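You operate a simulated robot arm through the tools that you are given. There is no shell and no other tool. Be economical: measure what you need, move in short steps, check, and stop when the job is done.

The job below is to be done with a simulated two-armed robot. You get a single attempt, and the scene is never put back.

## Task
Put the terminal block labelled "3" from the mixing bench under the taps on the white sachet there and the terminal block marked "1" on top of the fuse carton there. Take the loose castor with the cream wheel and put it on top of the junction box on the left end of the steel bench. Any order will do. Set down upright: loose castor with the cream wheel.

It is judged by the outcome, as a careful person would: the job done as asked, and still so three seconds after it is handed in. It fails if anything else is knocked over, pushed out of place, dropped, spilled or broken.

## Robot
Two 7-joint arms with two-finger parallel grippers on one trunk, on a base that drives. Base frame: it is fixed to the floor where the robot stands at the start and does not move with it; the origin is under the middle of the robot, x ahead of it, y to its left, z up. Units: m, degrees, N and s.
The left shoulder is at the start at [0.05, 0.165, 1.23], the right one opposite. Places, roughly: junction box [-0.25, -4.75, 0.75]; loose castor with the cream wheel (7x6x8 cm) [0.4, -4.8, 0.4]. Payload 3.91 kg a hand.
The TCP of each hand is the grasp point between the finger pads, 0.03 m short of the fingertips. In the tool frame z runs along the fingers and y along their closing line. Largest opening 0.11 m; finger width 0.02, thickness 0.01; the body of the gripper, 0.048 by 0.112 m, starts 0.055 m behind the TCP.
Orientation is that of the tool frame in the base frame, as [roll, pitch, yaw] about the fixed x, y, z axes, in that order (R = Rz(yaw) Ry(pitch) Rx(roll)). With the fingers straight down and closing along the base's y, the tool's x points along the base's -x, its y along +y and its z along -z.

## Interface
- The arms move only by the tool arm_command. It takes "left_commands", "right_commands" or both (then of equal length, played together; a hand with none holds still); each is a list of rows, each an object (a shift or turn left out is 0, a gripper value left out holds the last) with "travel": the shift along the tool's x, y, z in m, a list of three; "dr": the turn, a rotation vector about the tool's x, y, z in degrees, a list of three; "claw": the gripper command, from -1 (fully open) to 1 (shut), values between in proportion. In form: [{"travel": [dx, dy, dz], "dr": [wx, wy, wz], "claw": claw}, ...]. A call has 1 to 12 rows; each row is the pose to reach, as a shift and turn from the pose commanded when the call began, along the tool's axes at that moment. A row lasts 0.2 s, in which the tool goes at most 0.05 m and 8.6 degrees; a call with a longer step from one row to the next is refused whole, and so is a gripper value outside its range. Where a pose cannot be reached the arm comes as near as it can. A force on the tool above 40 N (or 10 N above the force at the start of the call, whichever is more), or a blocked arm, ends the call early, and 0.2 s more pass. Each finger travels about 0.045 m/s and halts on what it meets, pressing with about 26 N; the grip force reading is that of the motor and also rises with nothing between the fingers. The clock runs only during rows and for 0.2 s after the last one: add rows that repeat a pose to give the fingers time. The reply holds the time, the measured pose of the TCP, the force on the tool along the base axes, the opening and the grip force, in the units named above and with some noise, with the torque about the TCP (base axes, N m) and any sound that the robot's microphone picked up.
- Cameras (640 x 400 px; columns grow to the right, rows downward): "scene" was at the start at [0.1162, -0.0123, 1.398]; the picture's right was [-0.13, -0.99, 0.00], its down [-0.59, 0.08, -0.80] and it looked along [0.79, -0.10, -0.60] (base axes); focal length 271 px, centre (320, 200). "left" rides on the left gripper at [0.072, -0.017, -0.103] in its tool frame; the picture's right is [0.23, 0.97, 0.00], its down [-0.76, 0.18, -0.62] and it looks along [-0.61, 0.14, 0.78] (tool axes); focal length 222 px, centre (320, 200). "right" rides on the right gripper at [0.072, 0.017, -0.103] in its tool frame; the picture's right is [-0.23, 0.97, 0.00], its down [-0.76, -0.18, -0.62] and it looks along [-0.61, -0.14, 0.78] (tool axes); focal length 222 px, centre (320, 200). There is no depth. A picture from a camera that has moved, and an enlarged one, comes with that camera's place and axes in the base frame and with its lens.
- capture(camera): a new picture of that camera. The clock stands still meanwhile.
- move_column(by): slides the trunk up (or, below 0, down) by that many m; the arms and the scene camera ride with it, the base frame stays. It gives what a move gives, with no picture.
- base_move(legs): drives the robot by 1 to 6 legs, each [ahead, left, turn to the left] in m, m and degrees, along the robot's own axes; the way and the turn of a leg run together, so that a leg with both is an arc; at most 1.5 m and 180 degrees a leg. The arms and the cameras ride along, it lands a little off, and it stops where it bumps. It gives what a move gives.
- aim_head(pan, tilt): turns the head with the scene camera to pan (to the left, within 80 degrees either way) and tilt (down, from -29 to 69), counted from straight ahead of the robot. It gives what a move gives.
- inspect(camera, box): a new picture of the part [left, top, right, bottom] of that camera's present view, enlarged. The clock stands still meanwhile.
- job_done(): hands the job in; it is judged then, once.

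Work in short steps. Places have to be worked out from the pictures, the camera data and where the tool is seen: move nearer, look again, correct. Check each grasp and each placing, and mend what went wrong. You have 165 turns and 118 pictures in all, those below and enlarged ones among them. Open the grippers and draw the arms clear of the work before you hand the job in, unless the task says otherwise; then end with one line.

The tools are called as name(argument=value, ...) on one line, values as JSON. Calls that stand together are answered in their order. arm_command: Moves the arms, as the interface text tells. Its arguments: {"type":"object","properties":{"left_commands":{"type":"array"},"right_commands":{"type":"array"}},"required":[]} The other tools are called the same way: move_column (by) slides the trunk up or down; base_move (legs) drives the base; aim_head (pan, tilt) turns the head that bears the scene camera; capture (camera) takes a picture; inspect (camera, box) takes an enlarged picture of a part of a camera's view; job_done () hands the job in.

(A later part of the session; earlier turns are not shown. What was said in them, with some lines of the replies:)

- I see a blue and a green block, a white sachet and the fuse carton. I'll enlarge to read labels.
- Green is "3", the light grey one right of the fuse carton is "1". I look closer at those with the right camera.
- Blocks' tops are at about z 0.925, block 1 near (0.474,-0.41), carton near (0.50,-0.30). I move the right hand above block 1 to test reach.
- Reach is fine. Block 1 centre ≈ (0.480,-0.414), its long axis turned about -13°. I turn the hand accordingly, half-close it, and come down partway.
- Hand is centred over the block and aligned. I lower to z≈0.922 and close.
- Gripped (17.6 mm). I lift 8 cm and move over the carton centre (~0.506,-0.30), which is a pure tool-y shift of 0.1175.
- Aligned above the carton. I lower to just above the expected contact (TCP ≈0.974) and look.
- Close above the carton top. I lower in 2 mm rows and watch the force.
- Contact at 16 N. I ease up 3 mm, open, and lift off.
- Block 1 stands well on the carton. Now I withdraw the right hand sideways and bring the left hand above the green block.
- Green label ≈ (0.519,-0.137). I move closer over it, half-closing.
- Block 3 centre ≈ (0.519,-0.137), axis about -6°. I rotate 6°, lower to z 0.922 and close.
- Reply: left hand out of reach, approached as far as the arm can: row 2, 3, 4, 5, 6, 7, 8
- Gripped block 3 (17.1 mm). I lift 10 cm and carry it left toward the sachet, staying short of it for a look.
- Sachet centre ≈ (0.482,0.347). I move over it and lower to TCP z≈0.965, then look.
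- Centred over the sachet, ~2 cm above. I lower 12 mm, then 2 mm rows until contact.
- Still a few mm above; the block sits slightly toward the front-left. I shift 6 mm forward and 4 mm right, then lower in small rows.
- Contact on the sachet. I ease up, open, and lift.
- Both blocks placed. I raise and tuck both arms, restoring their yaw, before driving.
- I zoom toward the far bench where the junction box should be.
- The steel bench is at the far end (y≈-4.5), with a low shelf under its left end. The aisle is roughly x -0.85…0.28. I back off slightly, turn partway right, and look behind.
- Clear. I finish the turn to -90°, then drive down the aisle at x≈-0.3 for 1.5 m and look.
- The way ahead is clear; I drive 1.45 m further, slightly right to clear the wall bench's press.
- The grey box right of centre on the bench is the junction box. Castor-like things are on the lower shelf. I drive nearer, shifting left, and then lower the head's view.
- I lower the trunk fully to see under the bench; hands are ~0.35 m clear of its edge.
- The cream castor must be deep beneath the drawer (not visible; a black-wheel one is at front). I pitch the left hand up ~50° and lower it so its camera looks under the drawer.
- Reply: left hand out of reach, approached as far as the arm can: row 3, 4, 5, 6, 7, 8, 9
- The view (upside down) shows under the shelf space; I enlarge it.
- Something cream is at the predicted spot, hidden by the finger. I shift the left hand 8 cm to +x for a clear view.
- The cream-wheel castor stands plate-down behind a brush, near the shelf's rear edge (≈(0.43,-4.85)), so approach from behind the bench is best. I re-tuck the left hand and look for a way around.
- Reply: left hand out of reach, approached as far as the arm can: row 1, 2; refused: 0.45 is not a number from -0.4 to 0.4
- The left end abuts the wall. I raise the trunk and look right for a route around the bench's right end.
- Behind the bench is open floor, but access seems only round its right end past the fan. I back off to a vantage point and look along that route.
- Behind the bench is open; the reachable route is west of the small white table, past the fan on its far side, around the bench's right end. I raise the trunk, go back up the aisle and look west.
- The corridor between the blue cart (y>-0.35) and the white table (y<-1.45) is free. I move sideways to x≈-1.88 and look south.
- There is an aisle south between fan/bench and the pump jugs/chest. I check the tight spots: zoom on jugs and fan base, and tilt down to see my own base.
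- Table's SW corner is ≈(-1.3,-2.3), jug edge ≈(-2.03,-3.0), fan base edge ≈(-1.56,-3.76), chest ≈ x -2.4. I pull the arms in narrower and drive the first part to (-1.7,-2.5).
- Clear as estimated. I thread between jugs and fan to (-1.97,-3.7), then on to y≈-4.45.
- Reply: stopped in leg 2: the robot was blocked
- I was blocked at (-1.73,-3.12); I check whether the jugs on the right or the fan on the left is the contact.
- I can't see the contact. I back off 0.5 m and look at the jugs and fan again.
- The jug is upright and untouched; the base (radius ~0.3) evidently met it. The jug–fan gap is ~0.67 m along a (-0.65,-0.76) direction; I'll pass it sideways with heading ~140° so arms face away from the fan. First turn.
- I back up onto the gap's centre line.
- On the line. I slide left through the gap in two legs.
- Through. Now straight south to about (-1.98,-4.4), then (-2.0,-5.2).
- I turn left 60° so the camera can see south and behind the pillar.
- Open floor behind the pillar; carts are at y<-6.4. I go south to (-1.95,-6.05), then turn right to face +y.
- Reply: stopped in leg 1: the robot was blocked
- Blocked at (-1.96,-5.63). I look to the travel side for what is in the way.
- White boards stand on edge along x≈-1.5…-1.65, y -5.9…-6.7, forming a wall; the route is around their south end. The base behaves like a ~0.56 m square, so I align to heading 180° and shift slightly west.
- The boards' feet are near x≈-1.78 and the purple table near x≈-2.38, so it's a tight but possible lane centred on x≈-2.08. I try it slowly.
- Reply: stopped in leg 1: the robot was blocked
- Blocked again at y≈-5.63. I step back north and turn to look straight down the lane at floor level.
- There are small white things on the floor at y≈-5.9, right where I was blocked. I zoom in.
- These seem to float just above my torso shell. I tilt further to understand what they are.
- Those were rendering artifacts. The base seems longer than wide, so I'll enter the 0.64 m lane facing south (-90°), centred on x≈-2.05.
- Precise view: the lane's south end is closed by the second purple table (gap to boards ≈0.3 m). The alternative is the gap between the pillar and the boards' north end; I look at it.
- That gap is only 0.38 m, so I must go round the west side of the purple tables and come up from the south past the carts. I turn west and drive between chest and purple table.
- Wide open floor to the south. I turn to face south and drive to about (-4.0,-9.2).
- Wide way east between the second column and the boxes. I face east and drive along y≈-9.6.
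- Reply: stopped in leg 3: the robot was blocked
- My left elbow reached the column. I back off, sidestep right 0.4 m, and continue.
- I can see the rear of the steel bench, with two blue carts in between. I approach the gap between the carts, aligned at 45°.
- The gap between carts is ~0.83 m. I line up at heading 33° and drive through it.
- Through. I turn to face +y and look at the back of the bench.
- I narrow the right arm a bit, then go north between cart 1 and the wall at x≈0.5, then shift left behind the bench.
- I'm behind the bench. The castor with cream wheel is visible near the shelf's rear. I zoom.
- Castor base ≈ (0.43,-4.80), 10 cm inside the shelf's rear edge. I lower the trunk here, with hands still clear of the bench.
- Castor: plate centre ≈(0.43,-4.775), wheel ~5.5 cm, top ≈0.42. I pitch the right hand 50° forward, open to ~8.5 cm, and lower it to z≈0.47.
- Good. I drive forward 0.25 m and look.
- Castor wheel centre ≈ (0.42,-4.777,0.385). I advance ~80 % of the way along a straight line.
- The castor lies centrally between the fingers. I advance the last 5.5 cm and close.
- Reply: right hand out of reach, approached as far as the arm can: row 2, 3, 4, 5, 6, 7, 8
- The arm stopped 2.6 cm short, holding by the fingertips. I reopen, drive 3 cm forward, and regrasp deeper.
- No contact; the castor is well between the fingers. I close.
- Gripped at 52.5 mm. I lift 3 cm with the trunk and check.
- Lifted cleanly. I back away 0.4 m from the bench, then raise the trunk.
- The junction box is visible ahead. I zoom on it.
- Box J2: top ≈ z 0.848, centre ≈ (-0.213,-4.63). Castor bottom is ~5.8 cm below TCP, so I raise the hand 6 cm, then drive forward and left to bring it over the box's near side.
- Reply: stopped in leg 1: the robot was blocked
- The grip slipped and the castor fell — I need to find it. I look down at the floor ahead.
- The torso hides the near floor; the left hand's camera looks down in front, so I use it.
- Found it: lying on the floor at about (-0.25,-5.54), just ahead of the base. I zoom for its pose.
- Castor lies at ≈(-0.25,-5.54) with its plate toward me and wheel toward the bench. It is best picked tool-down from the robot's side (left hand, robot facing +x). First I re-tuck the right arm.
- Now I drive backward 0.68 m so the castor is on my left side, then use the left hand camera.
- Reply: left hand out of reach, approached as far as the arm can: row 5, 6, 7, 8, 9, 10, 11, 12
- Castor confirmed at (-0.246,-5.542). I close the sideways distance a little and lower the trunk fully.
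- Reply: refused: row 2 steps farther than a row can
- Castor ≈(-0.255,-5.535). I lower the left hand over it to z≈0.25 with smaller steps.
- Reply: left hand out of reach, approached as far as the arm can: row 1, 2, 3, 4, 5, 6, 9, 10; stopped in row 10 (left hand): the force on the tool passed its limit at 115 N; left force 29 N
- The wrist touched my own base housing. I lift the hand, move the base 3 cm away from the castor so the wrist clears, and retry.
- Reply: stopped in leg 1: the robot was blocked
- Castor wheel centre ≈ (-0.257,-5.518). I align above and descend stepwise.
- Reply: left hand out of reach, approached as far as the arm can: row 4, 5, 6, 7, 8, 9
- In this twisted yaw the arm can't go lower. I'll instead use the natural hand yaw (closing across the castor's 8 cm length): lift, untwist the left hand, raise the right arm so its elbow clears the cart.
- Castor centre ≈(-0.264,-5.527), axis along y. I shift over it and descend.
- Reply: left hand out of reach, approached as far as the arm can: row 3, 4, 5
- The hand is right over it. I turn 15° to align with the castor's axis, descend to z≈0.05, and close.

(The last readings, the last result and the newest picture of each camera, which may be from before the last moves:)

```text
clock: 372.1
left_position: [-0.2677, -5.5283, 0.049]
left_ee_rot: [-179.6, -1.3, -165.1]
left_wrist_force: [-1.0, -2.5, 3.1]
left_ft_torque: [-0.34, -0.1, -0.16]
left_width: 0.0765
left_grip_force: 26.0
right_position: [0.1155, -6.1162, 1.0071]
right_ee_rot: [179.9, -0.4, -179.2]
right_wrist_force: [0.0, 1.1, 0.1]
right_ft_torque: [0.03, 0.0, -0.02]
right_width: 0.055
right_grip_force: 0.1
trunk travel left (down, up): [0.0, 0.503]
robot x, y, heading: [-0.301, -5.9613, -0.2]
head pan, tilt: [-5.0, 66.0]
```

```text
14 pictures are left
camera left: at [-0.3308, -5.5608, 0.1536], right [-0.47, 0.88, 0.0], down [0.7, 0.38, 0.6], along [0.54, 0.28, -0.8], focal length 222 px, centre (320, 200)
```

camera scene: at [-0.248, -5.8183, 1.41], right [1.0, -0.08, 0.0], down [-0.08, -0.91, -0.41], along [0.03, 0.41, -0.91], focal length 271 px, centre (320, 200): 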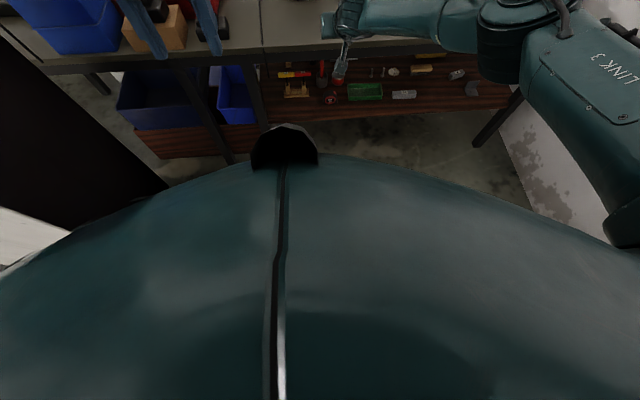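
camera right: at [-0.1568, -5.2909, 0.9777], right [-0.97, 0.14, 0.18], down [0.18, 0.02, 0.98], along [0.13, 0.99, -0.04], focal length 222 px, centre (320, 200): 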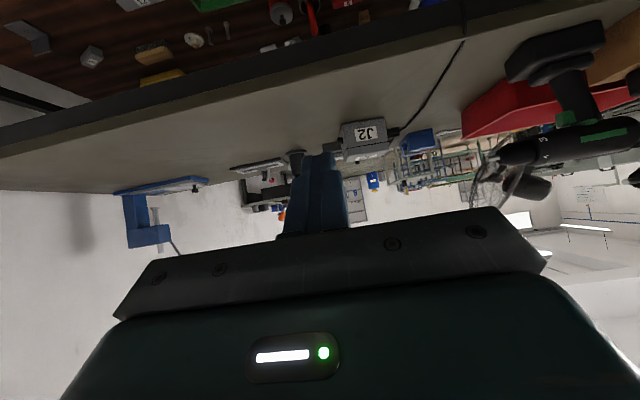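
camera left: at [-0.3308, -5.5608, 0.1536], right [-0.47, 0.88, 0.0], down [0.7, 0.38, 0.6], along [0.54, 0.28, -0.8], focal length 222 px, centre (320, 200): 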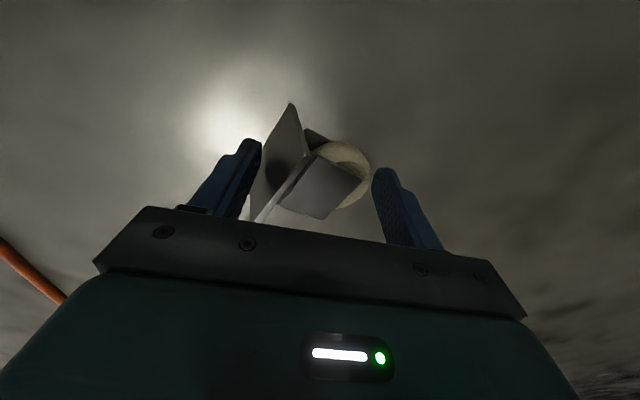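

Gripped firmly (76.5 mm) across plate and wheel. I lift it slowly and check that the width holds.

arm_command(left_commands=[{"travel": [0, 0, -0.02]}, {"travel": [0, 0, -0.05]}, {"travel": [0, 0, -0.08]}, {"travel": [0, 0, -0.115]}, {"travel": [0, 0, -0.15]}, {"travel": [0, 0, -0.19]}, {"travel": [0, 0, -0.23]}, {"travel": [0, 0, -0.27]}, {"travel": [0, 0, -0.31]}, {"travel": [0, 0, -0.35]}, {"travel": [0, 0, -0.35]}])

capture(camera="left")

```text
clock: 374.6
left_position: [-0.2333, -5.5349, 0.2896]
left_ee_rot: [-179.6, -1.4, -165.0]
left_wrist_force: [-0.2, 0.2, -2.0]
left_ft_torque: [0.01, 0.03, -0.02]
left_width: 0.0521
left_grip_force: 25.8
left hand out of reach, approached as far as the arm can: row 7, 8, 9, 10, 11
right_position: [0.1146, -6.1161, 1.0062]
right_ee_rot: [179.8, -0.4, -179.2]
right_wrist_force: [-0.9, 0.2, 0.2]
right_ft_torque: [0.0, -0.01, -0.02]
right_width: 0.0548
right_grip_force: 0.2
trunk travel left (down, up): [0.0, 0.503]
robot x, y, heading: [-0.3014, -5.958, 0.0]
head pan, tilt: [-5.0, 66.0]
```

```text
13 pictures are left
camera left: at [-0.2956, -5.5679, 0.3939], right [-0.47, 0.88, 0.0], down [0.7, 0.38, 0.6], along [0.53, 0.28, -0.8], focal length 222 px, centre (320, 200)
```

left: 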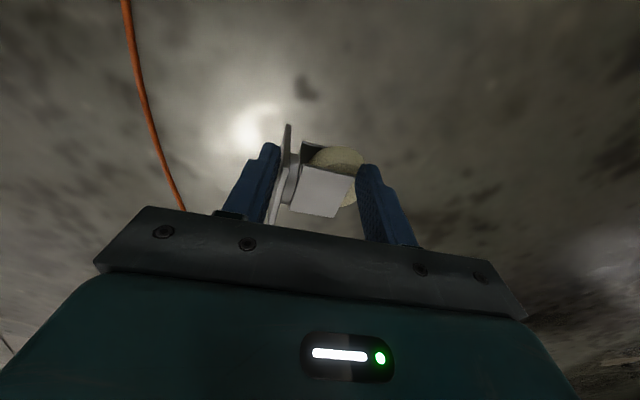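

The castor settled into a plate-to-fork grip at 52 mm and is still held. I raise it with the trunk (no arm motion), checking the width.

move_column(by=0.1)

move_column(by=0.38)

inspect(camera="left", box=[220, 100, 420, 250])

```text
clock: 375.9
left_position: [-0.2324, -5.5343, 0.3892]
left_ee_rot: [-179.5, -1.5, -165.1]
left_wrist_force: [-0.3, 0.3, -2.5]
left_ft_torque: [0.03, 0.07, -0.04]
left_width: 0.0521
left_grip_force: 26.0
right_position: [0.1149, -6.1152, 1.1056]
right_ee_rot: [179.9, -0.4, -179.2]
right_wrist_force: [0.5, 0.0, -1.0]
right_ft_torque: [0.02, 0.0, 0.0]
right_width: 0.0551
right_grip_force: 0.0
trunk travel left (down, up): [-0.1, 0.403]
robot x, y, heading: [-0.3047, -5.9612, 0.1]
head pan, tilt: [-5.0, 66.0]
```

```text
clock: 379.6
left_position: [-0.2331, -5.5356, 0.769]
left_ee_rot: [-179.4, -1.3, -165.2]
left_wrist_force: [-0.1, 0.7, -1.2]
left_ft_torque: [0.02, 0.04, -0.03]
left_width: 0.0522
left_grip_force: 26.1
right_position: [0.114, -6.1165, 1.485]
right_ee_rot: [179.9, -0.4, -179.2]
right_wrist_force: [-0.3, 0.2, 1.3]
right_ft_torque: [-0.01, -0.01, 0.04]
right_width: 0.0551
right_grip_force: 0.0
trunk travel left (down, up): [-0.48, 0.023]
robot x, y, heading: [-0.3062, -5.9584, 0.2]
head pan, tilt: [-5.0, 66.0]
```

```text
2.67 times, centred on (320, 175) of left
camera zoom: at [-0.2957, -5.5678, 0.8737], right [-0.47, 0.88, 0.0], down [0.7, 0.38, 0.6], along [0.53, 0.28, -0.8], focal length 592 px, centre (320, 267)
```

zoom: 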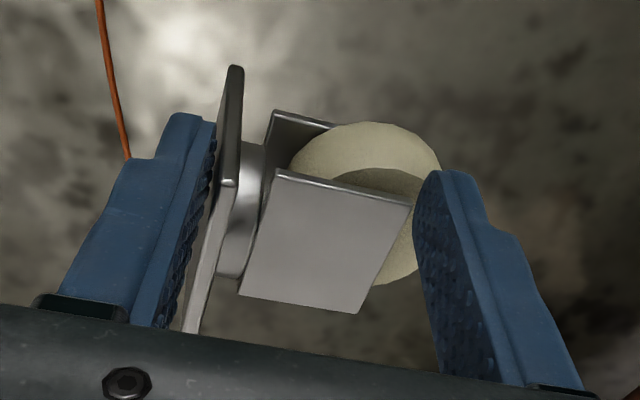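

Clear view: plate flat on one pad, wheel on the other, stable. I'll lay it on the bench's empty rear strip and regrasp there from a better direction. First raise the hand above bench level.

arm_command(left_commands=[{"travel": [0, 0, -0.01]}, {"travel": [0, 0, -0.02]}, {"travel": [0, 0, -0.04]}, {"travel": [0, 0, -0.06]}, {"travel": [0, 0, -0.06]}])

```text
clock: 380.8
left_position: [-0.2317, -5.5331, 0.8301]
left_ee_rot: [-179.5, -1.3, -165.1]
left_wrist_force: [0.4, 0.8, -2.6]
left_ft_torque: [-0.02, 0.03, 0.0]
left_width: 0.0521
left_grip_force: 25.9
left hand out of reach, approached as far as the arm can: row 1, 2, 3
right_position: [0.1157, -6.1147, 1.486]
right_ee_rot: [180.0, -0.4, -179.3]
right_wrist_force: [0.9, 0.0, 0.3]
right_ft_torque: [0.0, -0.05, -0.01]
right_width: 0.0551
right_grip_force: 0.0
trunk travel left (down, up): [-0.48, 0.023]
robot x, y, heading: [-0.3051, -5.9577, -0.3]
head pan, tilt: [-5.0, 66.0]
```

It follows. I raise to z≈0.90, extend the hand 7 cm outward, and slide the base toward the bench.

arm_command(left_commands=[{"travel": [0, 0.01, -0.035]}, {"travel": [0, 0.03, -0.07]}, {"travel": [0, 0.05, -0.08]}, {"travel": [0, 0.07, -0.08]}, {"travel": [0, 0.07, -0.08]}])

base_move(legs=[[0.15, 0, 0], [0, 0.6, 0]])

capture(camera="left")

```text
clock: 381.9
left_position: [-0.2477, -5.4642, 0.9105]
left_ee_rot: [-179.4, -1.4, -165.0]
left_wrist_force: [0.4, 0.3, -2.8]
left_ft_torque: [-0.02, 0.04, -0.01]
left_width: 0.0523
left_grip_force: 26.1
right_position: [0.1144, -6.116, 1.4865]
right_ee_rot: [179.9, -0.4, -179.3]
right_wrist_force: [-0.1, 0.5, -0.2]
right_ft_torque: [0.01, 0.03, -0.02]
right_width: 0.0551
right_grip_force: 0.0
trunk travel left (down, up): [-0.48, 0.023]
robot x, y, heading: [-0.3028, -5.9587, 0.0]
head pan, tilt: [-5.0, 66.0]
```

```text
clock: 388.7
left_position: [-0.104, -4.8581, 0.9102]
left_ee_rot: [-179.4, -1.4, -164.7]
left_wrist_force: [-0.1, 1.2, -1.5]
left_ft_torque: [0.01, 0.03, 0.01]
left_width: 0.0522
left_grip_force: 25.5
right_position: [0.2631, -5.507, 1.4857]
right_ee_rot: [179.9, -0.4, -178.8]
right_wrist_force: [-0.2, -0.6, 0.7]
right_ft_torque: [0.0, 0.0, -0.01]
right_width: 0.0549
right_grip_force: 0.1
trunk travel left (down, up): [-0.48, 0.023]
robot x, y, heading: [-0.1582, -5.3539, 0.4]
head pan, tilt: [-5.0, 66.0]
```

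```text
11 pictures are left
camera left: at [-0.1663, -4.8918, 1.014], right [-0.48, 0.88, 0.0], down [0.7, 0.38, 0.6], along [0.53, 0.29, -0.8], focal length 222 px, centre (320, 200)
```

left: 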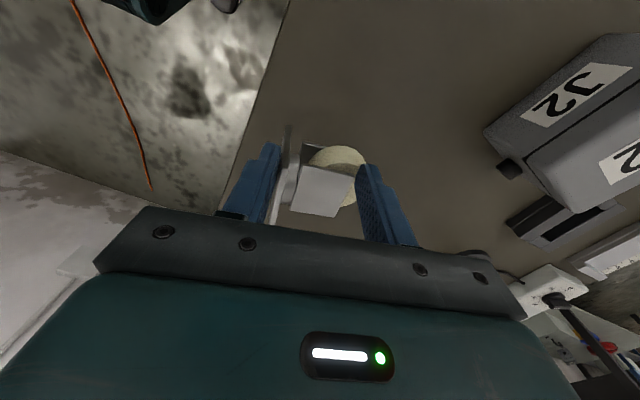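

The bench's rear strip is free here, and J2's position is confirmed (front face y≈-4.68). I rotate 15° so the castor's axis is along +y, move 4 cm further in, and lower.

arm_command(left_commands=[{"travel": [0, 0.02, 0], "dr": [0, 0, 7]}, {"travel": [-0.01, 0.04, 0], "dr": [0, 0, 14.5]}, {"travel": [-0.01, 0.04, 0.03], "dr": [0, 0, 14.5]}, {"travel": [-0.01, 0.04, 0.06], "dr": [0, 0, 14.5]}, {"travel": [-0.01, 0.04, 0.075], "dr": [0, 0, 14.5]}, {"travel": [-0.01, 0.04, 0.075], "dr": [0, 0, 14.5]}])

arm_command(left_commands=[{"travel": [0, 0, 0.003]}, {"travel": [0, 0, 0.006]}, {"travel": [0, 0, 0.009]}, {"travel": [0, 0, 0.012]}, {"travel": [0, 0, 0.015]}, {"travel": [0, 0, 0.018]}, {"travel": [0, 0, 0.021]}, {"travel": [0, 0, 0.024]}])

```text
clock: 390.1
left_position: [-0.1071, -4.8176, 0.8332]
left_ee_rot: [-179.2, -1.2, -179.1]
left_wrist_force: [-1.1, 0.6, 8.4]
left_ft_torque: [-0.26, -0.48, 0.02]
left_width: 0.0519
left_grip_force: 25.9
right_position: [0.2626, -5.5072, 1.4866]
right_ee_rot: [179.9, -0.3, -178.7]
right_wrist_force: [-0.6, 0.9, 0.5]
right_ft_torque: [0.0, 0.02, -0.01]
right_width: 0.0553
right_grip_force: 0.0
trunk travel left (down, up): [-0.48, 0.023]
robot x, y, heading: [-0.1558, -5.3525, 0.4]
head pan, tilt: [-5.0, 66.0]
```

```text
clock: 391.8
left_position: [-0.107, -4.8182, 0.8169]
left_ee_rot: [-179.4, -1.2, -179.3]
left_wrist_force: [-1.5, -5.7, 28.0]
left_ft_torque: [0.2, -0.38, -0.08]
left_width: 0.055
left_grip_force: 25.5
right_position: [0.2632, -5.5082, 1.4856]
right_ee_rot: [179.7, -0.3, -178.7]
right_wrist_force: [-0.6, 0.1, -0.8]
right_ft_torque: [-0.03, -0.02, 0.02]
right_width: 0.055
right_grip_force: 0.0
trunk travel left (down, up): [-0.48, 0.023]
robot x, y, heading: [-0.1522, -5.3545, 0.5]
head pan, tilt: [-5.0, 66.0]
stopped in row 8 (left hand): the force on the tool passed its limit at 42 N (the readings are from after the stop); the commanded pose is now the measured one
```

Contact reached. I ease up slightly and look before releasing.

arm_command(left_commands=[{"travel": [0, 0, -0.004]}, {"travel": [0, 0, -0.004]}])

inspect(camera="left", box=[200, 90, 440, 260])

```text
clock: 392.4
left_position: [-0.107, -4.8172, 0.8173]
left_ee_rot: [-179.3, -1.3, -179.2]
left_wrist_force: [-0.3, -1.4, -0.7]
left_ft_torque: [-0.06, -0.02, -0.05]
left_width: 0.0547
left_grip_force: 26.0
right_position: [0.2628, -5.5061, 1.4871]
right_ee_rot: [179.9, -0.4, -178.7]
right_wrist_force: [-0.2, 0.1, -0.2]
right_ft_torque: [-0.01, -0.01, 0.0]
right_width: 0.0552
right_grip_force: 0.0
trunk travel left (down, up): [-0.48, 0.023]
robot x, y, heading: [-0.1563, -5.3529, 0.6]
head pan, tilt: [-5.0, 66.0]
```

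```text
2.35 times, centred on (320, 175) of left
camera zoom: at [-0.176, -4.8334, 0.9224], right [-0.24, 0.97, -0.01], down [0.77, 0.2, 0.6], along [0.59, 0.14, -0.8], focal length 523 px, centre (320, 259)
```

zoom: 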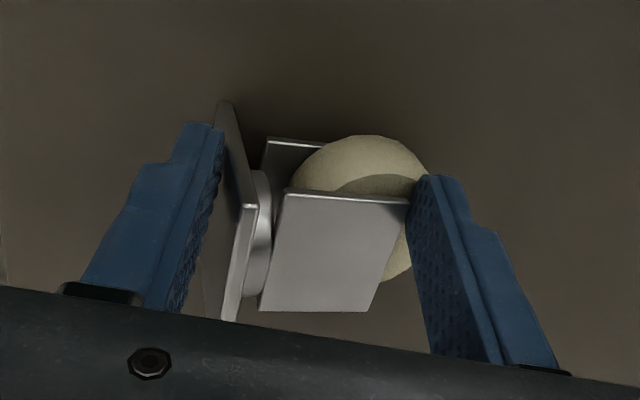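

The castor lies neatly, plate toward the robot. I release, lift off, back the base away, and turn to face the bench.

arm_command(left_commands=[{"travel": [0, 0, 0], "claw": 0}, {"travel": [0, 0, 0], "claw": -0.5}, {"travel": [0, 0, 0], "claw": -1}, {"travel": [0, 0, 0], "claw": -1}, {"travel": [0, 0, -0.03], "claw": -1}, {"travel": [0, 0, -0.07], "claw": -1}, {"travel": [0, 0, -0.11], "claw": -1}, {"travel": [0, 0, -0.15], "claw": -1}, {"travel": [0, 0, -0.15], "claw": -1}])

base_move(legs=[[0, -0.35, 0], [0, 0, 89.5]])

aim_head(pan=0, tilt=40)

inspect(camera="scene", box=[220, 100, 460, 250])

```text
clock: 394.4
left_position: [-0.1028, -4.8133, 0.9675]
left_ee_rot: [-179.3, -1.2, -179.2]
left_wrist_force: [-0.7, -0.3, 0.4]
left_ft_torque: [0.03, -0.01, 0.03]
left_width: 0.11
left_grip_force: 0.0
right_position: [0.2625, -5.5062, 1.4877]
right_ee_rot: [179.9, -0.4, -178.7]
right_wrist_force: [-0.2, -0.1, -0.1]
right_ft_torque: [-0.02, -0.01, -0.03]
right_width: 0.0549
right_grip_force: 0.0
trunk travel left (down, up): [-0.48, 0.023]
robot x, y, heading: [-0.1549, -5.3533, 0.7]
head pan, tilt: [-5.0, 66.0]
```

```text
clock: 401.9
left_position: [-0.6915, -5.6606, 0.9667]
left_ee_rot: [-179.2, -1.2, -88.5]
left_wrist_force: [-0.4, 0.9, 0.1]
left_ft_torque: [0.02, -0.05, 0.01]
left_width: 0.1102
left_grip_force: 0.1
right_position: [-0.0046, -5.2872, 1.4866]
right_ee_rot: [179.9, -0.4, -88.0]
right_wrist_force: [0.1, -0.4, -0.5]
right_ft_torque: [0.0, -0.02, 0.0]
right_width: 0.055
right_grip_force: 0.1
trunk travel left (down, up): [-0.48, 0.023]
robot x, y, heading: [-0.1572, -5.7096, 91.3]
head pan, tilt: [-5.0, 66.0]
```

```text
clock: 402.8
left_position: [-0.6914, -5.661, 0.9682]
left_ee_rot: [-179.3, -1.1, -88.5]
left_wrist_force: [-0.2, -0.2, 0.0]
left_ft_torque: [0.02, 0.03, -0.02]
left_width: 0.1101
left_grip_force: 0.0
right_position: [-0.0048, -5.2863, 1.4865]
right_ee_rot: [179.9, -0.4, -87.9]
right_wrist_force: [0.0, 0.6, 0.2]
right_ft_torque: [0.0, -0.02, 0.0]
right_width: 0.055
right_grip_force: 0.0
trunk travel left (down, up): [-0.48, 0.023]
robot x, y, heading: [-0.1548, -5.7055, 91.3]
head pan, tilt: [0.0, 40.0]
```

```text
2.67 times, centred on (340, 175) of scene
camera zoom: at [-0.1548, -5.5938, 1.4232], right [1.0, 0.02, 0.0], down [0.01, -0.64, -0.77], along [-0.02, 0.77, -0.64], focal length 723 px, centre (267, 267)
```

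zoom: 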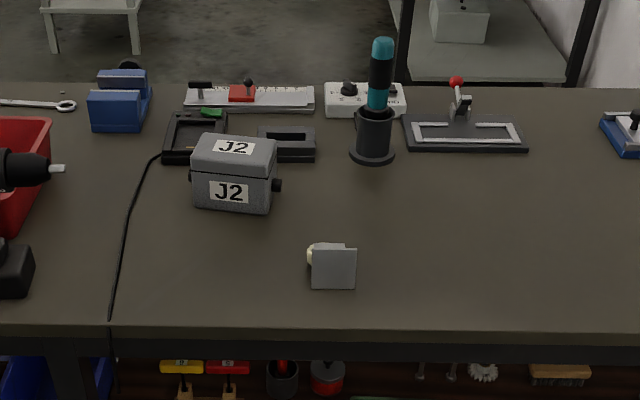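

The castor stands on its plate edge at ≈(-0.09,-4.82), plate facing me. I lower the trunk 15 cm, move the base so the right hand is in line, and bring the right hand over it.

move_column(by=-0.15)

base_move(legs=[[0, 0, -1.3], [0.3, 0.095, 0]])

arm_command(right_commands=[{"travel": [0, 0, 0.045], "claw": -0.6}, {"travel": [0, 0, 0.09]}, {"travel": [0, 0, 0.135]}, {"travel": [-0.03, 0, 0.17]}, {"travel": [-0.06, 0, 0.21]}, {"travel": [-0.09, 0, 0.25]}, {"travel": [-0.12, 0, 0.285]}, {"travel": [-0.14, 0, 0.325]}, {"travel": [-0.16, 0, 0.365]}, {"travel": [-0.16, 0, 0.4]}, {"travel": [-0.16, 0, 0.4]}])

capture(camera="right")

```text
clock: 404.6
left_position: [-0.6918, -5.6612, 0.817]
left_ee_rot: [-179.2, -1.1, -88.5]
left_wrist_force: [1.0, -0.9, 0.9]
left_ft_torque: [-0.01, -0.03, -0.01]
left_width: 0.11
left_grip_force: 0.2
right_position: [-0.0046, -5.2862, 1.3366]
right_ee_rot: [179.9, -0.5, -87.9]
right_wrist_force: [0.4, 0.1, -0.4]
right_ft_torque: [-0.02, 0.02, 0.02]
right_width: 0.0548
right_grip_force: 0.2
trunk travel left (down, up): [-0.33, 0.173]
robot x, y, heading: [-0.1537, -5.7082, 91.1]
head pan, tilt: [0.0, 40.0]
```

```text
clock: 407.1
left_position: [-0.785, -5.3412, 0.8174]
left_ee_rot: [-179.3, -1.4, -89.9]
left_wrist_force: [-0.3, -0.3, -0.4]
left_ft_torque: [-0.01, 0.04, 0.03]
left_width: 0.1101
left_grip_force: 0.0
right_position: [-0.0904, -4.9837, 1.3352]
right_ee_rot: [179.9, -0.4, -89.5]
right_wrist_force: [-0.1, 0.2, 0.2]
right_ft_torque: [-0.03, 0.0, -0.03]
right_width: 0.0552
right_grip_force: 0.1
trunk travel left (down, up): [-0.33, 0.173]
robot x, y, heading: [-0.2458, -5.4047, 89.6]
head pan, tilt: [0.0, 40.0]
```

```text
clock: 409.5
left_position: [-0.7857, -5.3427, 0.8186]
left_ee_rot: [-179.3, -1.2, -89.9]
left_wrist_force: [0.3, 0.3, -0.3]
left_ft_torque: [-0.01, -0.03, 0.0]
left_width: 0.1101
left_grip_force: 0.1
right_position: [-0.0895, -4.8275, 0.9355]
right_ee_rot: [180.0, -0.2, -89.4]
right_wrist_force: [-0.6, -0.4, 0.7]
right_ft_torque: [-0.01, 0.01, 0.02]
right_width: 0.0883
right_grip_force: 0.1
trunk travel left (down, up): [-0.33, 0.173]
robot x, y, heading: [-0.2499, -5.403, 89.7]
head pan, tilt: [0.0, 40.0]
```

```text
8 pictures are left
camera right: at [-0.1054, -4.8985, 1.037], right [-0.98, 0.22, 0.0], down [0.17, 0.77, 0.62], along [0.13, 0.6, -0.79], focal length 222 px, centre (320, 200)
```

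right: 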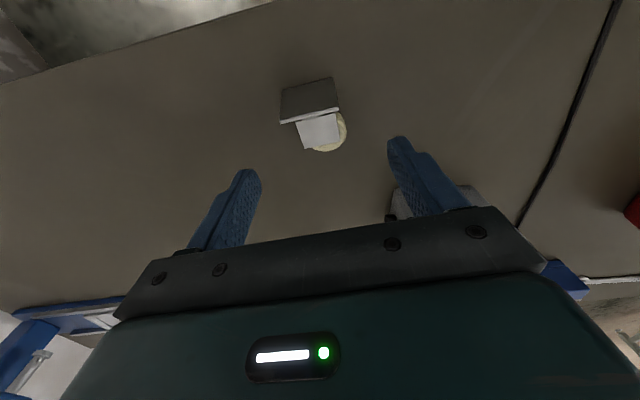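

Fork/wheel spans x -0.116…-0.068, wheel centre y≈-4.808. I descend to z≈0.813 centred there and close.

arm_command(right_commands=[{"travel": [-0.0195, 0.0025, 0], "claw": -0.6}, {"travel": [-0.0195, 0.0025, 0.04]}, {"travel": [-0.0195, 0.0025, 0.08]}, {"travel": [-0.0195, 0.0025, 0.11]}, {"travel": [-0.0195, 0.0025, 0.122]}, {"travel": [-0.0195, 0.0025, 0.122], "claw": 0}, {"travel": [-0.0195, 0.0025, 0.122], "claw": 0.5}, {"travel": [-0.0195, 0.0025, 0.122], "claw": 1}, {"travel": [-0.0195, 0.0025, 0.122], "claw": 1}, {"travel": [-0.0195, 0.0025, 0.122], "claw": 1}])

inspect(camera="right", box=[200, 90, 440, 260])

```text
clock: 411.7
left_position: [-0.7866, -5.3421, 0.8174]
left_ee_rot: [-179.2, -1.1, -89.9]
left_wrist_force: [0.7, 0.5, 0.6]
left_ft_torque: [0.02, 0.03, 0.02]
left_width: 0.11
left_grip_force: 0.1
right_position: [-0.0942, -4.8084, 0.8146]
right_ee_rot: [179.9, -0.4, -89.4]
right_wrist_force: [-0.2, -0.6, -0.6]
right_ft_torque: [-0.06, 0.04, 0.01]
right_width: 0.0522
right_grip_force: 25.9
trunk travel left (down, up): [-0.33, 0.173]
robot x, y, heading: [-0.2487, -5.4004, 89.8]
head pan, tilt: [0.0, 40.0]
```

```text
2.35 times, centred on (320, 175) of right
camera zoom: at [-0.1097, -4.8796, 0.916], right [-0.98, 0.22, 0.0], down [0.17, 0.77, 0.62], along [0.13, 0.6, -0.79], focal length 523 px, centre (320, 259)
```

zoom: 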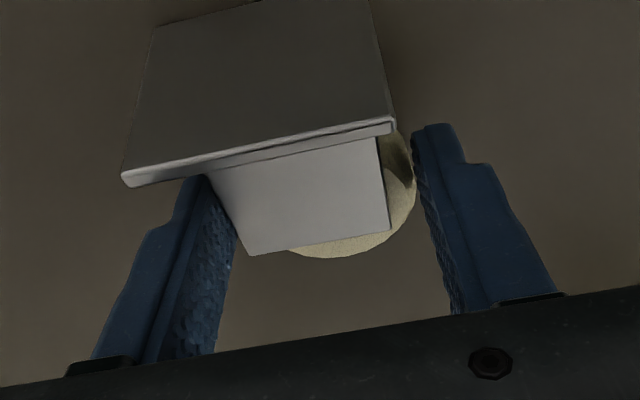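

Held at 52 mm with pads at fork edge and wheel rim. I lift 16 cm smoothly and begin pitching the hand toward horizontal.

arm_command(right_commands=[{"travel": [0, 0, -0.015]}, {"travel": [0, 0, -0.04]}, {"travel": [0, 0, -0.07]}, {"travel": [0, 0, -0.1], "dr": [0, -6, 0]}, {"travel": [0, 0, -0.13], "dr": [0, -13, 0]}, {"travel": [0, 0, -0.15], "dr": [0, -20, 0]}, {"travel": [0, 0, -0.16], "dr": [0, -28, 0]}, {"travel": [0, 0, -0.16], "dr": [0, -36, 0]}, {"travel": [0, 0, -0.16], "dr": [0, -44, 0]}, {"travel": [0, 0, -0.16], "dr": [0, -52, 0]}, {"travel": [0, 0, -0.16], "dr": [0, -60, 0]}, {"travel": [0, 0, -0.16], "dr": [0, -68, 0]}])

```text
clock: 414.3
left_position: [-0.7869, -5.3419, 0.8184]
left_ee_rot: [-179.3, -1.2, -89.9]
left_wrist_force: [0.3, 0.6, 0.4]
left_ft_torque: [0.01, -0.01, -0.02]
left_width: 0.11
left_grip_force: 0.0
right_position: [-0.0938, -4.8091, 0.9726]
right_ee_rot: [-179.8, 67.6, -89.2]
right_wrist_force: [3.5, -0.6, -2.3]
right_ft_torque: [-0.03, -0.05, -0.2]
right_width: 0.0036
right_grip_force: 25.1
trunk travel left (down, up): [-0.33, 0.173]
robot x, y, heading: [-0.2492, -5.4005, 89.8]
head pan, tilt: [0.0, 40.0]
```

Width dropped to 3.6 mm but a 2.3 N load remains — it may now hold the plate's edge. I look.

capture(camera="right")

```text
6 pictures are left
camera right: at [-0.1089, -4.9307, 0.9432], right [-0.97, 0.08, 0.21], down [0.18, -0.28, 0.94], along [0.13, 0.96, 0.26], focal length 222 px, centre (320, 200)
```

right: 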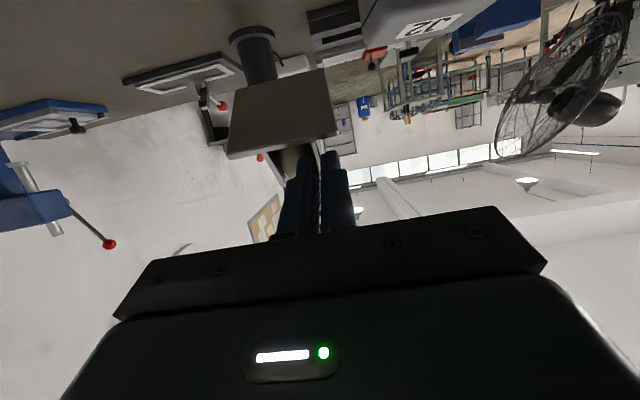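

The castor is still held — apparently by one fork cheek, plate facing down. I finish pitching to 90° and zoom in.

arm_command(right_commands=[{"travel": [0, 0, 0], "dr": [0, -6, 0]}, {"travel": [0, 0, 0], "dr": [0, -12, 0]}, {"travel": [0, 0, 0], "dr": [0, -18, 0]}, {"travel": [0, 0, 0], "dr": [0, -22, 0]}, {"travel": [0, 0, 0], "dr": [0, -22, 0]}])

inspect(camera="right", box=[200, 40, 400, 250])

```text
clock: 415.5
left_position: [-0.7853, -5.342, 0.818]
left_ee_rot: [-179.4, -1.4, -89.8]
left_wrist_force: [-0.3, 0.7, -1.0]
left_ft_torque: [0.01, 0.02, -0.01]
left_width: 0.11
left_grip_force: 0.0
right_position: [-0.0936, -4.8071, 0.9741]
right_ee_rot: [179.7, 67.7, -89.6]
right_wrist_force: [-0.4, 1.2, -2.8]
right_ft_torque: [-0.09, 0.04, 0.03]
right_width: 0.0035
right_grip_force: 25.8
right hand out of reach, approached as far as the arm can: row 1, 2, 3, 4, 5
trunk travel left (down, up): [-0.33, 0.173]
robot x, y, heading: [-0.2477, -5.4033, 90.1]
head pan, tilt: [0.0, 40.0]
```

```text
1.90 times, centred on (300, 145) of right
camera zoom: at [-0.1085, -4.93, 0.9437], right [-0.97, 0.08, 0.21], down [0.18, -0.28, 0.94], along [0.13, 0.96, 0.26], focal length 423 px, centre (358, 305)
```

zoom: 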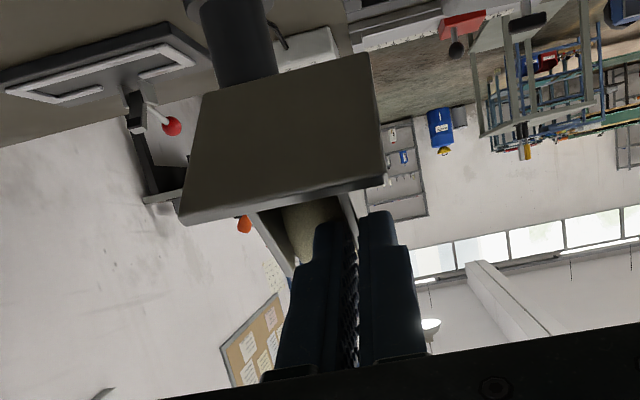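

The fingers hold one fork cheek firmly, but the castor leans ~43° forward and the wrist stops at 68° pitch. I raise the hand 25 cm and lower the trunk by the same so that the wrist can pitch up further.

arm_command(right_commands=[{"travel": [-0.037, 0, -0.015]}, {"travel": [-0.075, 0, -0.03]}, {"travel": [-0.112, 0, -0.046]}, {"travel": [-0.15, 0, -0.061]}, {"travel": [-0.19, 0, -0.078]}, {"travel": [-0.231, 0, -0.095]}, {"travel": [-0.231, 0, -0.095]}])

move_column(by=-0.25)

arm_command(right_commands=[{"dr": [0, -5, 0]}, {"dr": [0, -10, 0]}, {"dr": [0, -15, 0]}, {"dr": [0, -20, 0]}, {"dr": [0, -25, 0]}, {"dr": [0, -30, 0]}, {"dr": [0, -35, 0]}, {"dr": [0, -40, 0]}, {"dr": [0, -40, 0]}])

```text
clock: 417.1
left_position: [-0.7854, -5.3413, 0.8179]
left_ee_rot: [-179.3, -1.3, -89.9]
left_wrist_force: [-0.4, 0.1, -0.7]
left_ft_torque: [-0.02, 0.03, -0.04]
left_width: 0.1103
left_grip_force: 0.0
right_position: [-0.0906, -4.8071, 1.2207]
right_ee_rot: [179.8, 67.5, -89.4]
right_wrist_force: [0.5, 1.1, -3.3]
right_ft_torque: [-0.08, 0.0, -0.01]
right_width: 0.0034
right_grip_force: 25.4
trunk travel left (down, up): [-0.33, 0.173]
robot x, y, heading: [-0.2491, -5.401, 89.8]
head pan, tilt: [0.0, 40.0]
```

```text
clock: 419.6
left_position: [-0.7842, -5.3411, 0.568]
left_ee_rot: [-179.3, -1.3, -89.9]
left_wrist_force: [-0.4, -0.1, -0.6]
left_ft_torque: [-0.03, 0.0, 0.01]
left_width: 0.1099
left_grip_force: 0.0
right_position: [-0.0918, -4.8079, 0.9713]
right_ee_rot: [179.9, 67.6, -89.7]
right_wrist_force: [0.7, -0.1, -1.9]
right_ft_torque: [-0.08, 0.03, 0.01]
right_width: 0.0036
right_grip_force: 25.8
trunk travel left (down, up): [-0.08, 0.423]
robot x, y, heading: [-0.2488, -5.4018, 89.6]
head pan, tilt: [0.0, 40.0]
```

```text
clock: 421.6
left_position: [-0.7848, -5.3422, 0.5683]
left_ee_rot: [-179.3, -1.3, -89.9]
left_wrist_force: [0.6, -0.5, -0.1]
left_ft_torque: [0.0, -0.04, -0.02]
left_width: 0.1099
left_grip_force: 0.2
right_position: [-0.0907, -4.8083, 0.9712]
right_ee_rot: [2.1, 87.4, 92.7]
right_wrist_force: [-0.3, -0.6, -1.7]
right_ft_torque: [-0.14, 0.01, -0.02]
right_width: 0.0035
right_grip_force: 25.7
right hand out of reach, approached as far as the arm can: row 6, 7, 8, 9
trunk travel left (down, up): [-0.08, 0.423]
robot x, y, heading: [-0.2469, -5.399, 89.7]
head pan, tilt: [0.0, 40.0]
```

Pitch is now ~93°, so the lean is down to ~18°. Before shifting left I pull the left hand in (a post is near), then move the base toward the box.

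arm_command(left_commands=[{"travel": [0, 0, -0.045]}, {"travel": [0, 0, -0.09]}, {"travel": [-0.01, -0.02, -0.13]}, {"travel": [-0.03, -0.05, -0.15]}, {"travel": [-0.06, -0.08, -0.17]}, {"travel": [-0.09, -0.11, -0.19]}, {"travel": [-0.12, -0.14, -0.2]}, {"travel": [-0.15, -0.17, -0.2]}, {"travel": [-0.18, -0.2, -0.2]}, {"travel": [-0.2, -0.23, -0.2]}, {"travel": [-0.2, -0.23, -0.2]}])

base_move(legs=[[0, 0.135, 0], [0.08, 0, 0]])

capture(camera="right")

```text
clock: 424.0
left_position: [-0.6715, -5.2235, 0.5885]
left_ee_rot: [-179.3, -1.0, -90.0]
left_wrist_force: [-0.7, -0.1, -0.1]
left_ft_torque: [-0.01, -0.01, 0.01]
left_width: 0.1097
left_grip_force: 0.0
left hand out of reach, approached as far as the arm can: row 2, 3, 4, 5, 6, 7, 8, 9, 10, 11
right_position: [-0.0901, -4.807, 0.9705]
right_ee_rot: [2.0, 87.4, 92.6]
right_wrist_force: [0.1, 0.2, -2.4]
right_ft_torque: [-0.1, 0.03, -0.02]
right_width: 0.0036
right_grip_force: 25.8
trunk travel left (down, up): [-0.08, 0.423]
robot x, y, heading: [-0.2482, -5.4046, 89.6]
head pan, tilt: [0.0, 40.0]
```

```text
clock: 426.5
left_position: [-0.8048, -5.1437, 0.5885]
left_ee_rot: [-179.3, -1.0, -90.0]
left_wrist_force: [0.7, 0.5, -0.5]
left_ft_torque: [0.06, 0.0, -0.02]
left_width: 0.1102
left_grip_force: 0.0
right_position: [-0.2248, -4.7288, 0.9704]
right_ee_rot: [2.0, 87.4, 92.5]
right_wrist_force: [0.1, -1.1, -2.4]
right_ft_torque: [-0.15, 0.04, -0.02]
right_width: 0.0035
right_grip_force: 25.6
trunk travel left (down, up): [-0.08, 0.423]
robot x, y, heading: [-0.3822, -5.3235, 89.7]
head pan, tilt: [0.0, 40.0]
```

```text
4 pictures are left
camera right: at [-0.2398, -4.8278, 0.8916], right [-0.97, -0.02, 0.23], down [0.18, -0.66, 0.73], along [0.14, 0.75, 0.64], focal length 222 px, centre (320, 200)
```

right: 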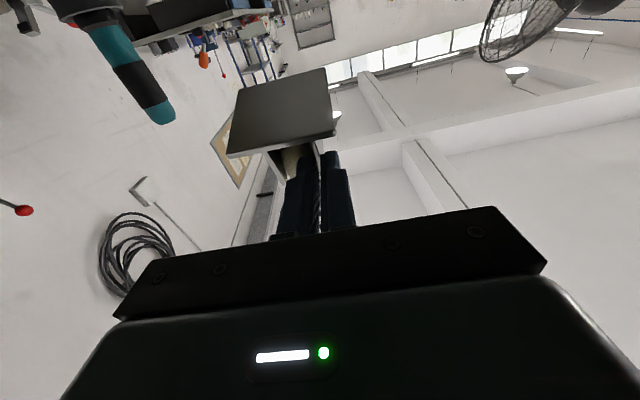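

Castor is still held the same way; plate centre is (+0.017,+0.041,-0.038) from the TCP with ~19° lean. I move it over the box centre and lower until near contact.

arm_command(right_commands=[{"travel": [0, 0.003, 0.03]}, {"travel": [0, 0.005, 0.058]}, {"travel": [0.02, 0.005, 0.058]}, {"travel": [0.04, 0.005, 0.058]}, {"travel": [0.06, 0.005, 0.058]}, {"travel": [0.06, 0.005, 0.058]}])

aim_head(pan=-12, tilt=15)

capture(camera="scene")

```text
clock: 427.9
left_position: [-0.8047, -5.143, 0.5885]
left_ee_rot: [-179.3, -1.1, -90.0]
left_wrist_force: [-1.4, -0.3, 0.7]
left_ft_torque: [0.0, 0.0, 0.02]
left_width: 0.1102
left_grip_force: 0.1
right_position: [-0.2311, -4.6692, 0.9422]
right_ee_rot: [1.7, 87.5, 92.1]
right_wrist_force: [-0.7, -0.5, -1.5]
right_ft_torque: [-0.11, 0.03, 0.01]
right_width: 0.0035
right_grip_force: 25.7
right hand out of reach, approached as far as the arm can: row 4, 5, 6
trunk travel left (down, up): [-0.08, 0.423]
robot x, y, heading: [-0.3859, -5.3191, 89.6]
head pan, tilt: [0.0, 40.0]
```

```text
clock: 428.8
left_position: [-0.8058, -5.1441, 0.5872]
left_ee_rot: [-179.2, -1.1, -90.0]
left_wrist_force: [0.4, 1.0, 0.6]
left_ft_torque: [0.03, 0.02, 0.02]
left_width: 0.1099
left_grip_force: 0.1
right_position: [-0.2326, -4.6698, 0.9423]
right_ee_rot: [2.0, 87.5, 92.5]
right_wrist_force: [0.5, -0.3, -1.9]
right_ft_torque: [-0.12, 0.03, 0.0]
right_width: 0.0032
right_grip_force: 25.9
trunk travel left (down, up): [-0.08, 0.423]
robot x, y, heading: [-0.3806, -5.3213, 89.8]
head pan, tilt: [-12.0, 15.0]
```

```text
3 pictures are left
camera scene: at [-0.3614, -5.2024, 1.0627], right [0.98, -0.21, 0.0], down [-0.06, -0.25, -0.97], along [0.2, 0.94, -0.26], focal length 271 px, centre (320, 200)
```

scene: 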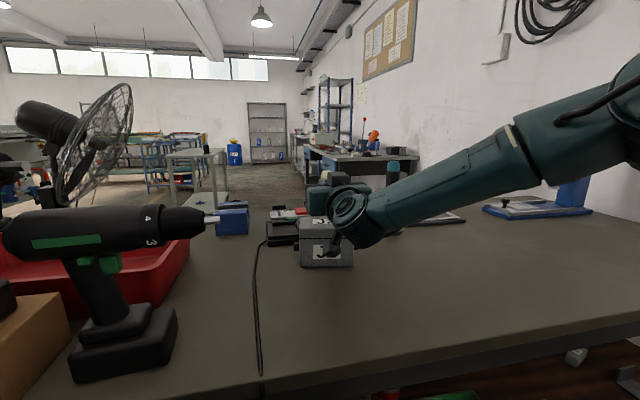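

Over the box. The arm can't go lower here, so I lower with the trunk: 4 cm, then small steps watching force.

move_column(by=-0.035)

move_column(by=-0.008)

```text
clock: 429.6
left_position: [-0.8047, -5.1427, 0.5528]
left_ee_rot: [-179.3, -0.9, -90.0]
left_wrist_force: [1.2, 0.4, 0.6]
left_ft_torque: [0.01, 0.0, 0.03]
left_width: 0.11
left_grip_force: 0.0
right_position: [-0.2313, -4.6707, 0.906]
right_ee_rot: [2.1, 87.5, 92.4]
right_wrist_force: [-0.1, 0.8, -2.7]
right_ft_torque: [-0.14, 0.02, -0.03]
right_width: 0.0036
right_grip_force: 25.9
trunk travel left (down, up): [-0.045, 0.458]
robot x, y, heading: [-0.386, -5.3212, 89.9]
head pan, tilt: [-12.0, 15.0]
```

```text
clock: 430.2
left_position: [-0.8054, -5.1439, 0.5464]
left_ee_rot: [-179.2, -1.0, -90.0]
left_wrist_force: [-0.6, -0.2, -0.2]
left_ft_torque: [0.0, -0.02, -0.03]
left_width: 0.1101
left_grip_force: 0.0
right_position: [-0.2306, -4.6684, 0.9046]
right_ee_rot: [1.7, 86.9, 92.0]
right_wrist_force: [-1.1, 2.5, 9.5]
right_ft_torque: [0.7, -0.05, 0.01]
right_width: 0.0034
right_grip_force: 25.8
trunk travel left (down, up): [-0.037, 0.466]
robot x, y, heading: [-0.3824, -5.3253, 89.6]
head pan, tilt: [-12.0, 15.0]
```

Contact at the plate's far edge. I press a little further so the plate levels in the grip.

move_column(by=-0.008)

move_column(by=-0.008)

capture(camera="right")

```text
clock: 430.8
left_position: [-0.8056, -5.1425, 0.5371]
left_ee_rot: [-179.2, -0.9, -90.0]
left_wrist_force: [0.6, 0.5, -0.1]
left_ft_torque: [0.04, 0.0, 0.02]
left_width: 0.1103
left_grip_force: 0.1
right_position: [-0.2323, -4.6711, 0.895]
right_ee_rot: [1.6, 87.2, 92.1]
right_wrist_force: [0.1, -3.7, 13.6]
right_ft_torque: [0.81, -0.04, -0.07]
right_width: 0.0035
right_grip_force: 26.1
trunk travel left (down, up): [-0.029, 0.474]
robot x, y, heading: [-0.3792, -5.3226, 89.7]
head pan, tilt: [-12.0, 15.0]
```

```text
clock: 431.3
left_position: [-0.8054, -5.143, 0.5295]
left_ee_rot: [-179.2, -0.9, -90.0]
left_wrist_force: [-0.1, -0.8, 0.9]
left_ft_torque: [0.0, 0.05, 0.01]
left_width: 0.1099
left_grip_force: 0.1
right_position: [-0.2319, -4.6716, 0.8832]
right_ee_rot: [1.7, 87.6, 92.2]
right_wrist_force: [0.2, -3.2, 10.6]
right_ft_torque: [0.65, -0.03, 0.0]
right_width: 0.0037
right_grip_force: 26.0
trunk travel left (down, up): [-0.021, 0.482]
robot x, y, heading: [-0.3815, -5.3249, 89.8]
head pan, tilt: [-12.0, 15.0]
```

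```text
2 pictures are left
camera right: at [-0.2469, -4.7699, 0.8046], right [-0.97, -0.02, 0.23], down [0.18, -0.65, 0.73], along [0.14, 0.76, 0.64], focal length 222 px, centre (320, 200)
```

right: 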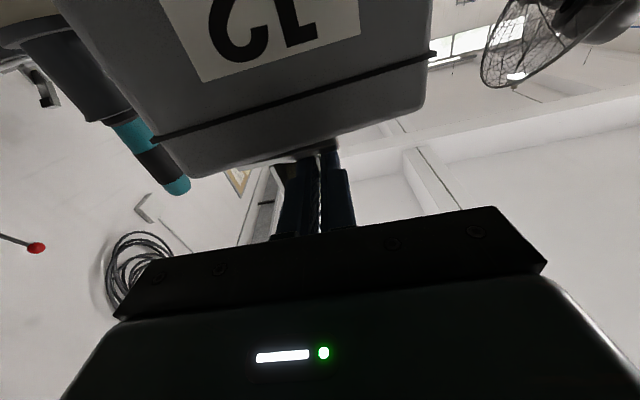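

The castor has been rotating to level with ~10 N. I press 4 mm more to see if it's seated flat (force would jump).

move_column(by=-0.004)

```text
clock: 431.9
left_position: [-0.8068, -5.1436, 0.5251]
left_ee_rot: [-179.2, -0.9, -90.0]
left_wrist_force: [-0.1, 0.1, -0.3]
left_ft_torque: [-0.01, 0.01, 0.01]
left_width: 0.1098
left_grip_force: 0.0
right_position: [-0.2301, -4.6715, 0.8824]
right_ee_rot: [1.3, 87.1, 91.8]
right_wrist_force: [1.3, -2.7, 15.0]
right_ft_torque: [1.0, -0.07, -0.07]
right_width: 0.0038
right_grip_force: 26.4
trunk travel left (down, up): [-0.017, 0.486]
robot x, y, heading: [-0.3775, -5.3236, 89.6]
head pan, tilt: [-12.0, 15.0]
```

It's now seated. I relieve the pressure, open only slightly (one finger is inside the fork), and withdraw straight back.

move_column(by=0.004)

arm_command(right_commands=[{"travel": [0, 0, 0], "claw": 0.9}, {"travel": [0, 0, 0], "claw": 0.82}, {"travel": [0, 0, 0], "claw": 0.82}, {"travel": [0, 0, 0], "claw": 0.82}])

```text
clock: 432.4
left_position: [-0.8058, -5.1436, 0.5298]
left_ee_rot: [-179.3, -1.0, -90.1]
left_wrist_force: [-0.6, 0.0, -0.6]
left_ft_torque: [-0.01, -0.01, -0.01]
left_width: 0.11
left_grip_force: 0.1
right_position: [-0.2314, -4.6704, 0.8826]
right_ee_rot: [1.5, 87.5, 91.8]
right_wrist_force: [0.4, -3.6, 8.5]
right_ft_torque: [0.55, -0.03, -0.11]
right_width: 0.0033
right_grip_force: 26.4
trunk travel left (down, up): [-0.021, 0.482]
robot x, y, heading: [-0.3823, -5.3209, 89.7]
head pan, tilt: [-12.0, 15.0]
```

```text
clock: 433.4
left_position: [-0.8061, -5.1427, 0.5297]
left_ee_rot: [-179.3, -1.1, -90.0]
left_wrist_force: [1.0, 0.5, 0.4]
left_ft_torque: [-0.05, 0.02, 0.02]
left_width: 0.1097
left_grip_force: 0.1
right_position: [-0.2321, -4.6695, 0.8834]
right_ee_rot: [1.8, 87.5, 92.4]
right_wrist_force: [-0.3, -0.7, -0.8]
right_ft_torque: [-0.05, 0.0, 0.01]
right_width: 0.0099
right_grip_force: 0.0
trunk travel left (down, up): [-0.021, 0.482]
robot x, y, heading: [-0.3851, -5.3229, 89.6]
head pan, tilt: [-12.0, 15.0]
```

Released with no residual force. I withdraw the hand slowly straight back.

arm_command(right_commands=[{"travel": [0, 0, -0.008]}, {"travel": [0, 0, -0.016]}, {"travel": [0, 0, -0.026]}, {"travel": [0, 0, -0.036]}, {"travel": [0, 0, -0.048]}, {"travel": [0, 0, -0.06]}, {"travel": [0, 0, -0.08]}, {"travel": [0, 0, -0.1]}, {"travel": [0, 0, -0.12]}, {"travel": [0, 0, -0.12]}])

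inspect(camera="scene", box=[270, 150, 390, 290])

```text
clock: 435.6
left_position: [-0.8056, -5.1437, 0.5298]
left_ee_rot: [-179.4, -1.1, -90.1]
left_wrist_force: [0.4, 0.1, 0.3]
left_ft_torque: [0.05, 0.01, 0.01]
left_width: 0.1102
left_grip_force: 0.0
right_position: [-0.23, -4.7897, 0.8779]
right_ee_rot: [2.0, 87.5, 92.3]
right_wrist_force: [0.3, 0.2, 0.3]
right_ft_torque: [-0.02, -0.04, 0.0]
right_width: 0.0099
right_grip_force: 0.1
trunk travel left (down, up): [-0.021, 0.482]
robot x, y, heading: [-0.3822, -5.32, 89.8]
head pan, tilt: [-12.0, 15.0]
```

```text
2.86 times, centred on (330, 220) of scene
camera zoom: at [-0.3614, -5.2026, 1.0039], right [0.98, -0.21, 0.0], down [-0.06, -0.25, -0.97], along [0.21, 0.94, -0.26], focal length 774 px, centre (291, 143)
```

zoom: 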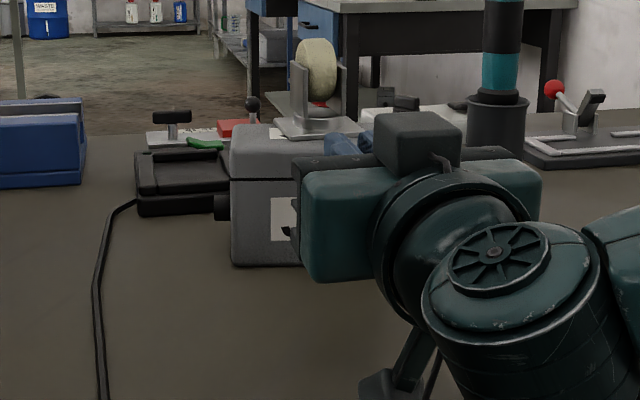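

The castor stands upright, plate flat on the junction box, wheel up. I back away and open the gripper.

base_move(legs=[[-0.25, 0, 0]])

arm_command(right_commands=[{"claw": -1}, {"claw": -1}, {"claw": -1}, {"claw": -1}, {"claw": -1}, {"claw": -1}])

inspect(camera="scene", box=[270, 130, 430, 270])

```text
clock: 437.4
left_position: [-0.8063, -5.3963, 0.5299]
left_ee_rot: [-179.2, -0.9, -90.0]
left_wrist_force: [0.7, -0.2, 0.5]
left_ft_torque: [0.01, -0.01, 0.01]
left_width: 0.11
left_grip_force: 0.1
right_position: [-0.2314, -5.0436, 0.8773]
right_ee_rot: [1.7, 87.5, 92.2]
right_wrist_force: [0.2, 0.3, 0.2]
right_ft_torque: [0.04, 0.01, 0.0]
right_width: 0.0098
right_grip_force: 0.1
trunk travel left (down, up): [-0.021, 0.482]
robot x, y, heading: [-0.3849, -5.5775, 90.0]
head pan, tilt: [-12.0, 15.0]
```

```text
clock: 438.8
left_position: [-0.8072, -5.3972, 0.5296]
left_ee_rot: [-179.3, -1.0, -90.1]
left_wrist_force: [-0.3, 0.1, -1.0]
left_ft_torque: [0.04, 0.0, 0.0]
left_width: 0.1101
left_grip_force: 0.1
right_position: [-0.2311, -5.0436, 0.8772]
right_ee_rot: [1.8, 87.5, 92.1]
right_wrist_force: [0.5, -0.1, -0.8]
right_ft_torque: [0.01, 0.03, 0.01]
right_width: 0.1098
right_grip_force: 0.0
trunk travel left (down, up): [-0.021, 0.482]
robot x, y, heading: [-0.3851, -5.5742, 89.5]
head pan, tilt: [-12.0, 15.0]
```

```text
2.86 times, centred on (350, 200) of scene
camera zoom: at [-0.3626, -5.456, 1.0039], right [0.98, -0.21, 0.0], down [-0.06, -0.25, -0.97], along [0.21, 0.94, -0.26], focal length 774 px, centre (234, 200)
```

zoom: 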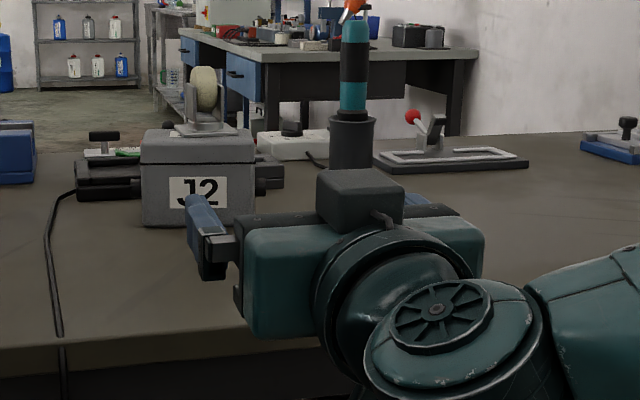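

The castor is standing upright on the junction box, and both blocks were confirmed in place when I set them down. The hands are open and clear, so I'm handing the job in.

job_done()

```text
The job is handed in.
```

I handed the job in with all three items where you asked: block "3" on the white sachet, block "1" on the fuse carton, and the cream-wheel castor upright on the junction box, though I dropped the castor once from about 0.85 m while carrying it and picked it up again, with no visible damage.
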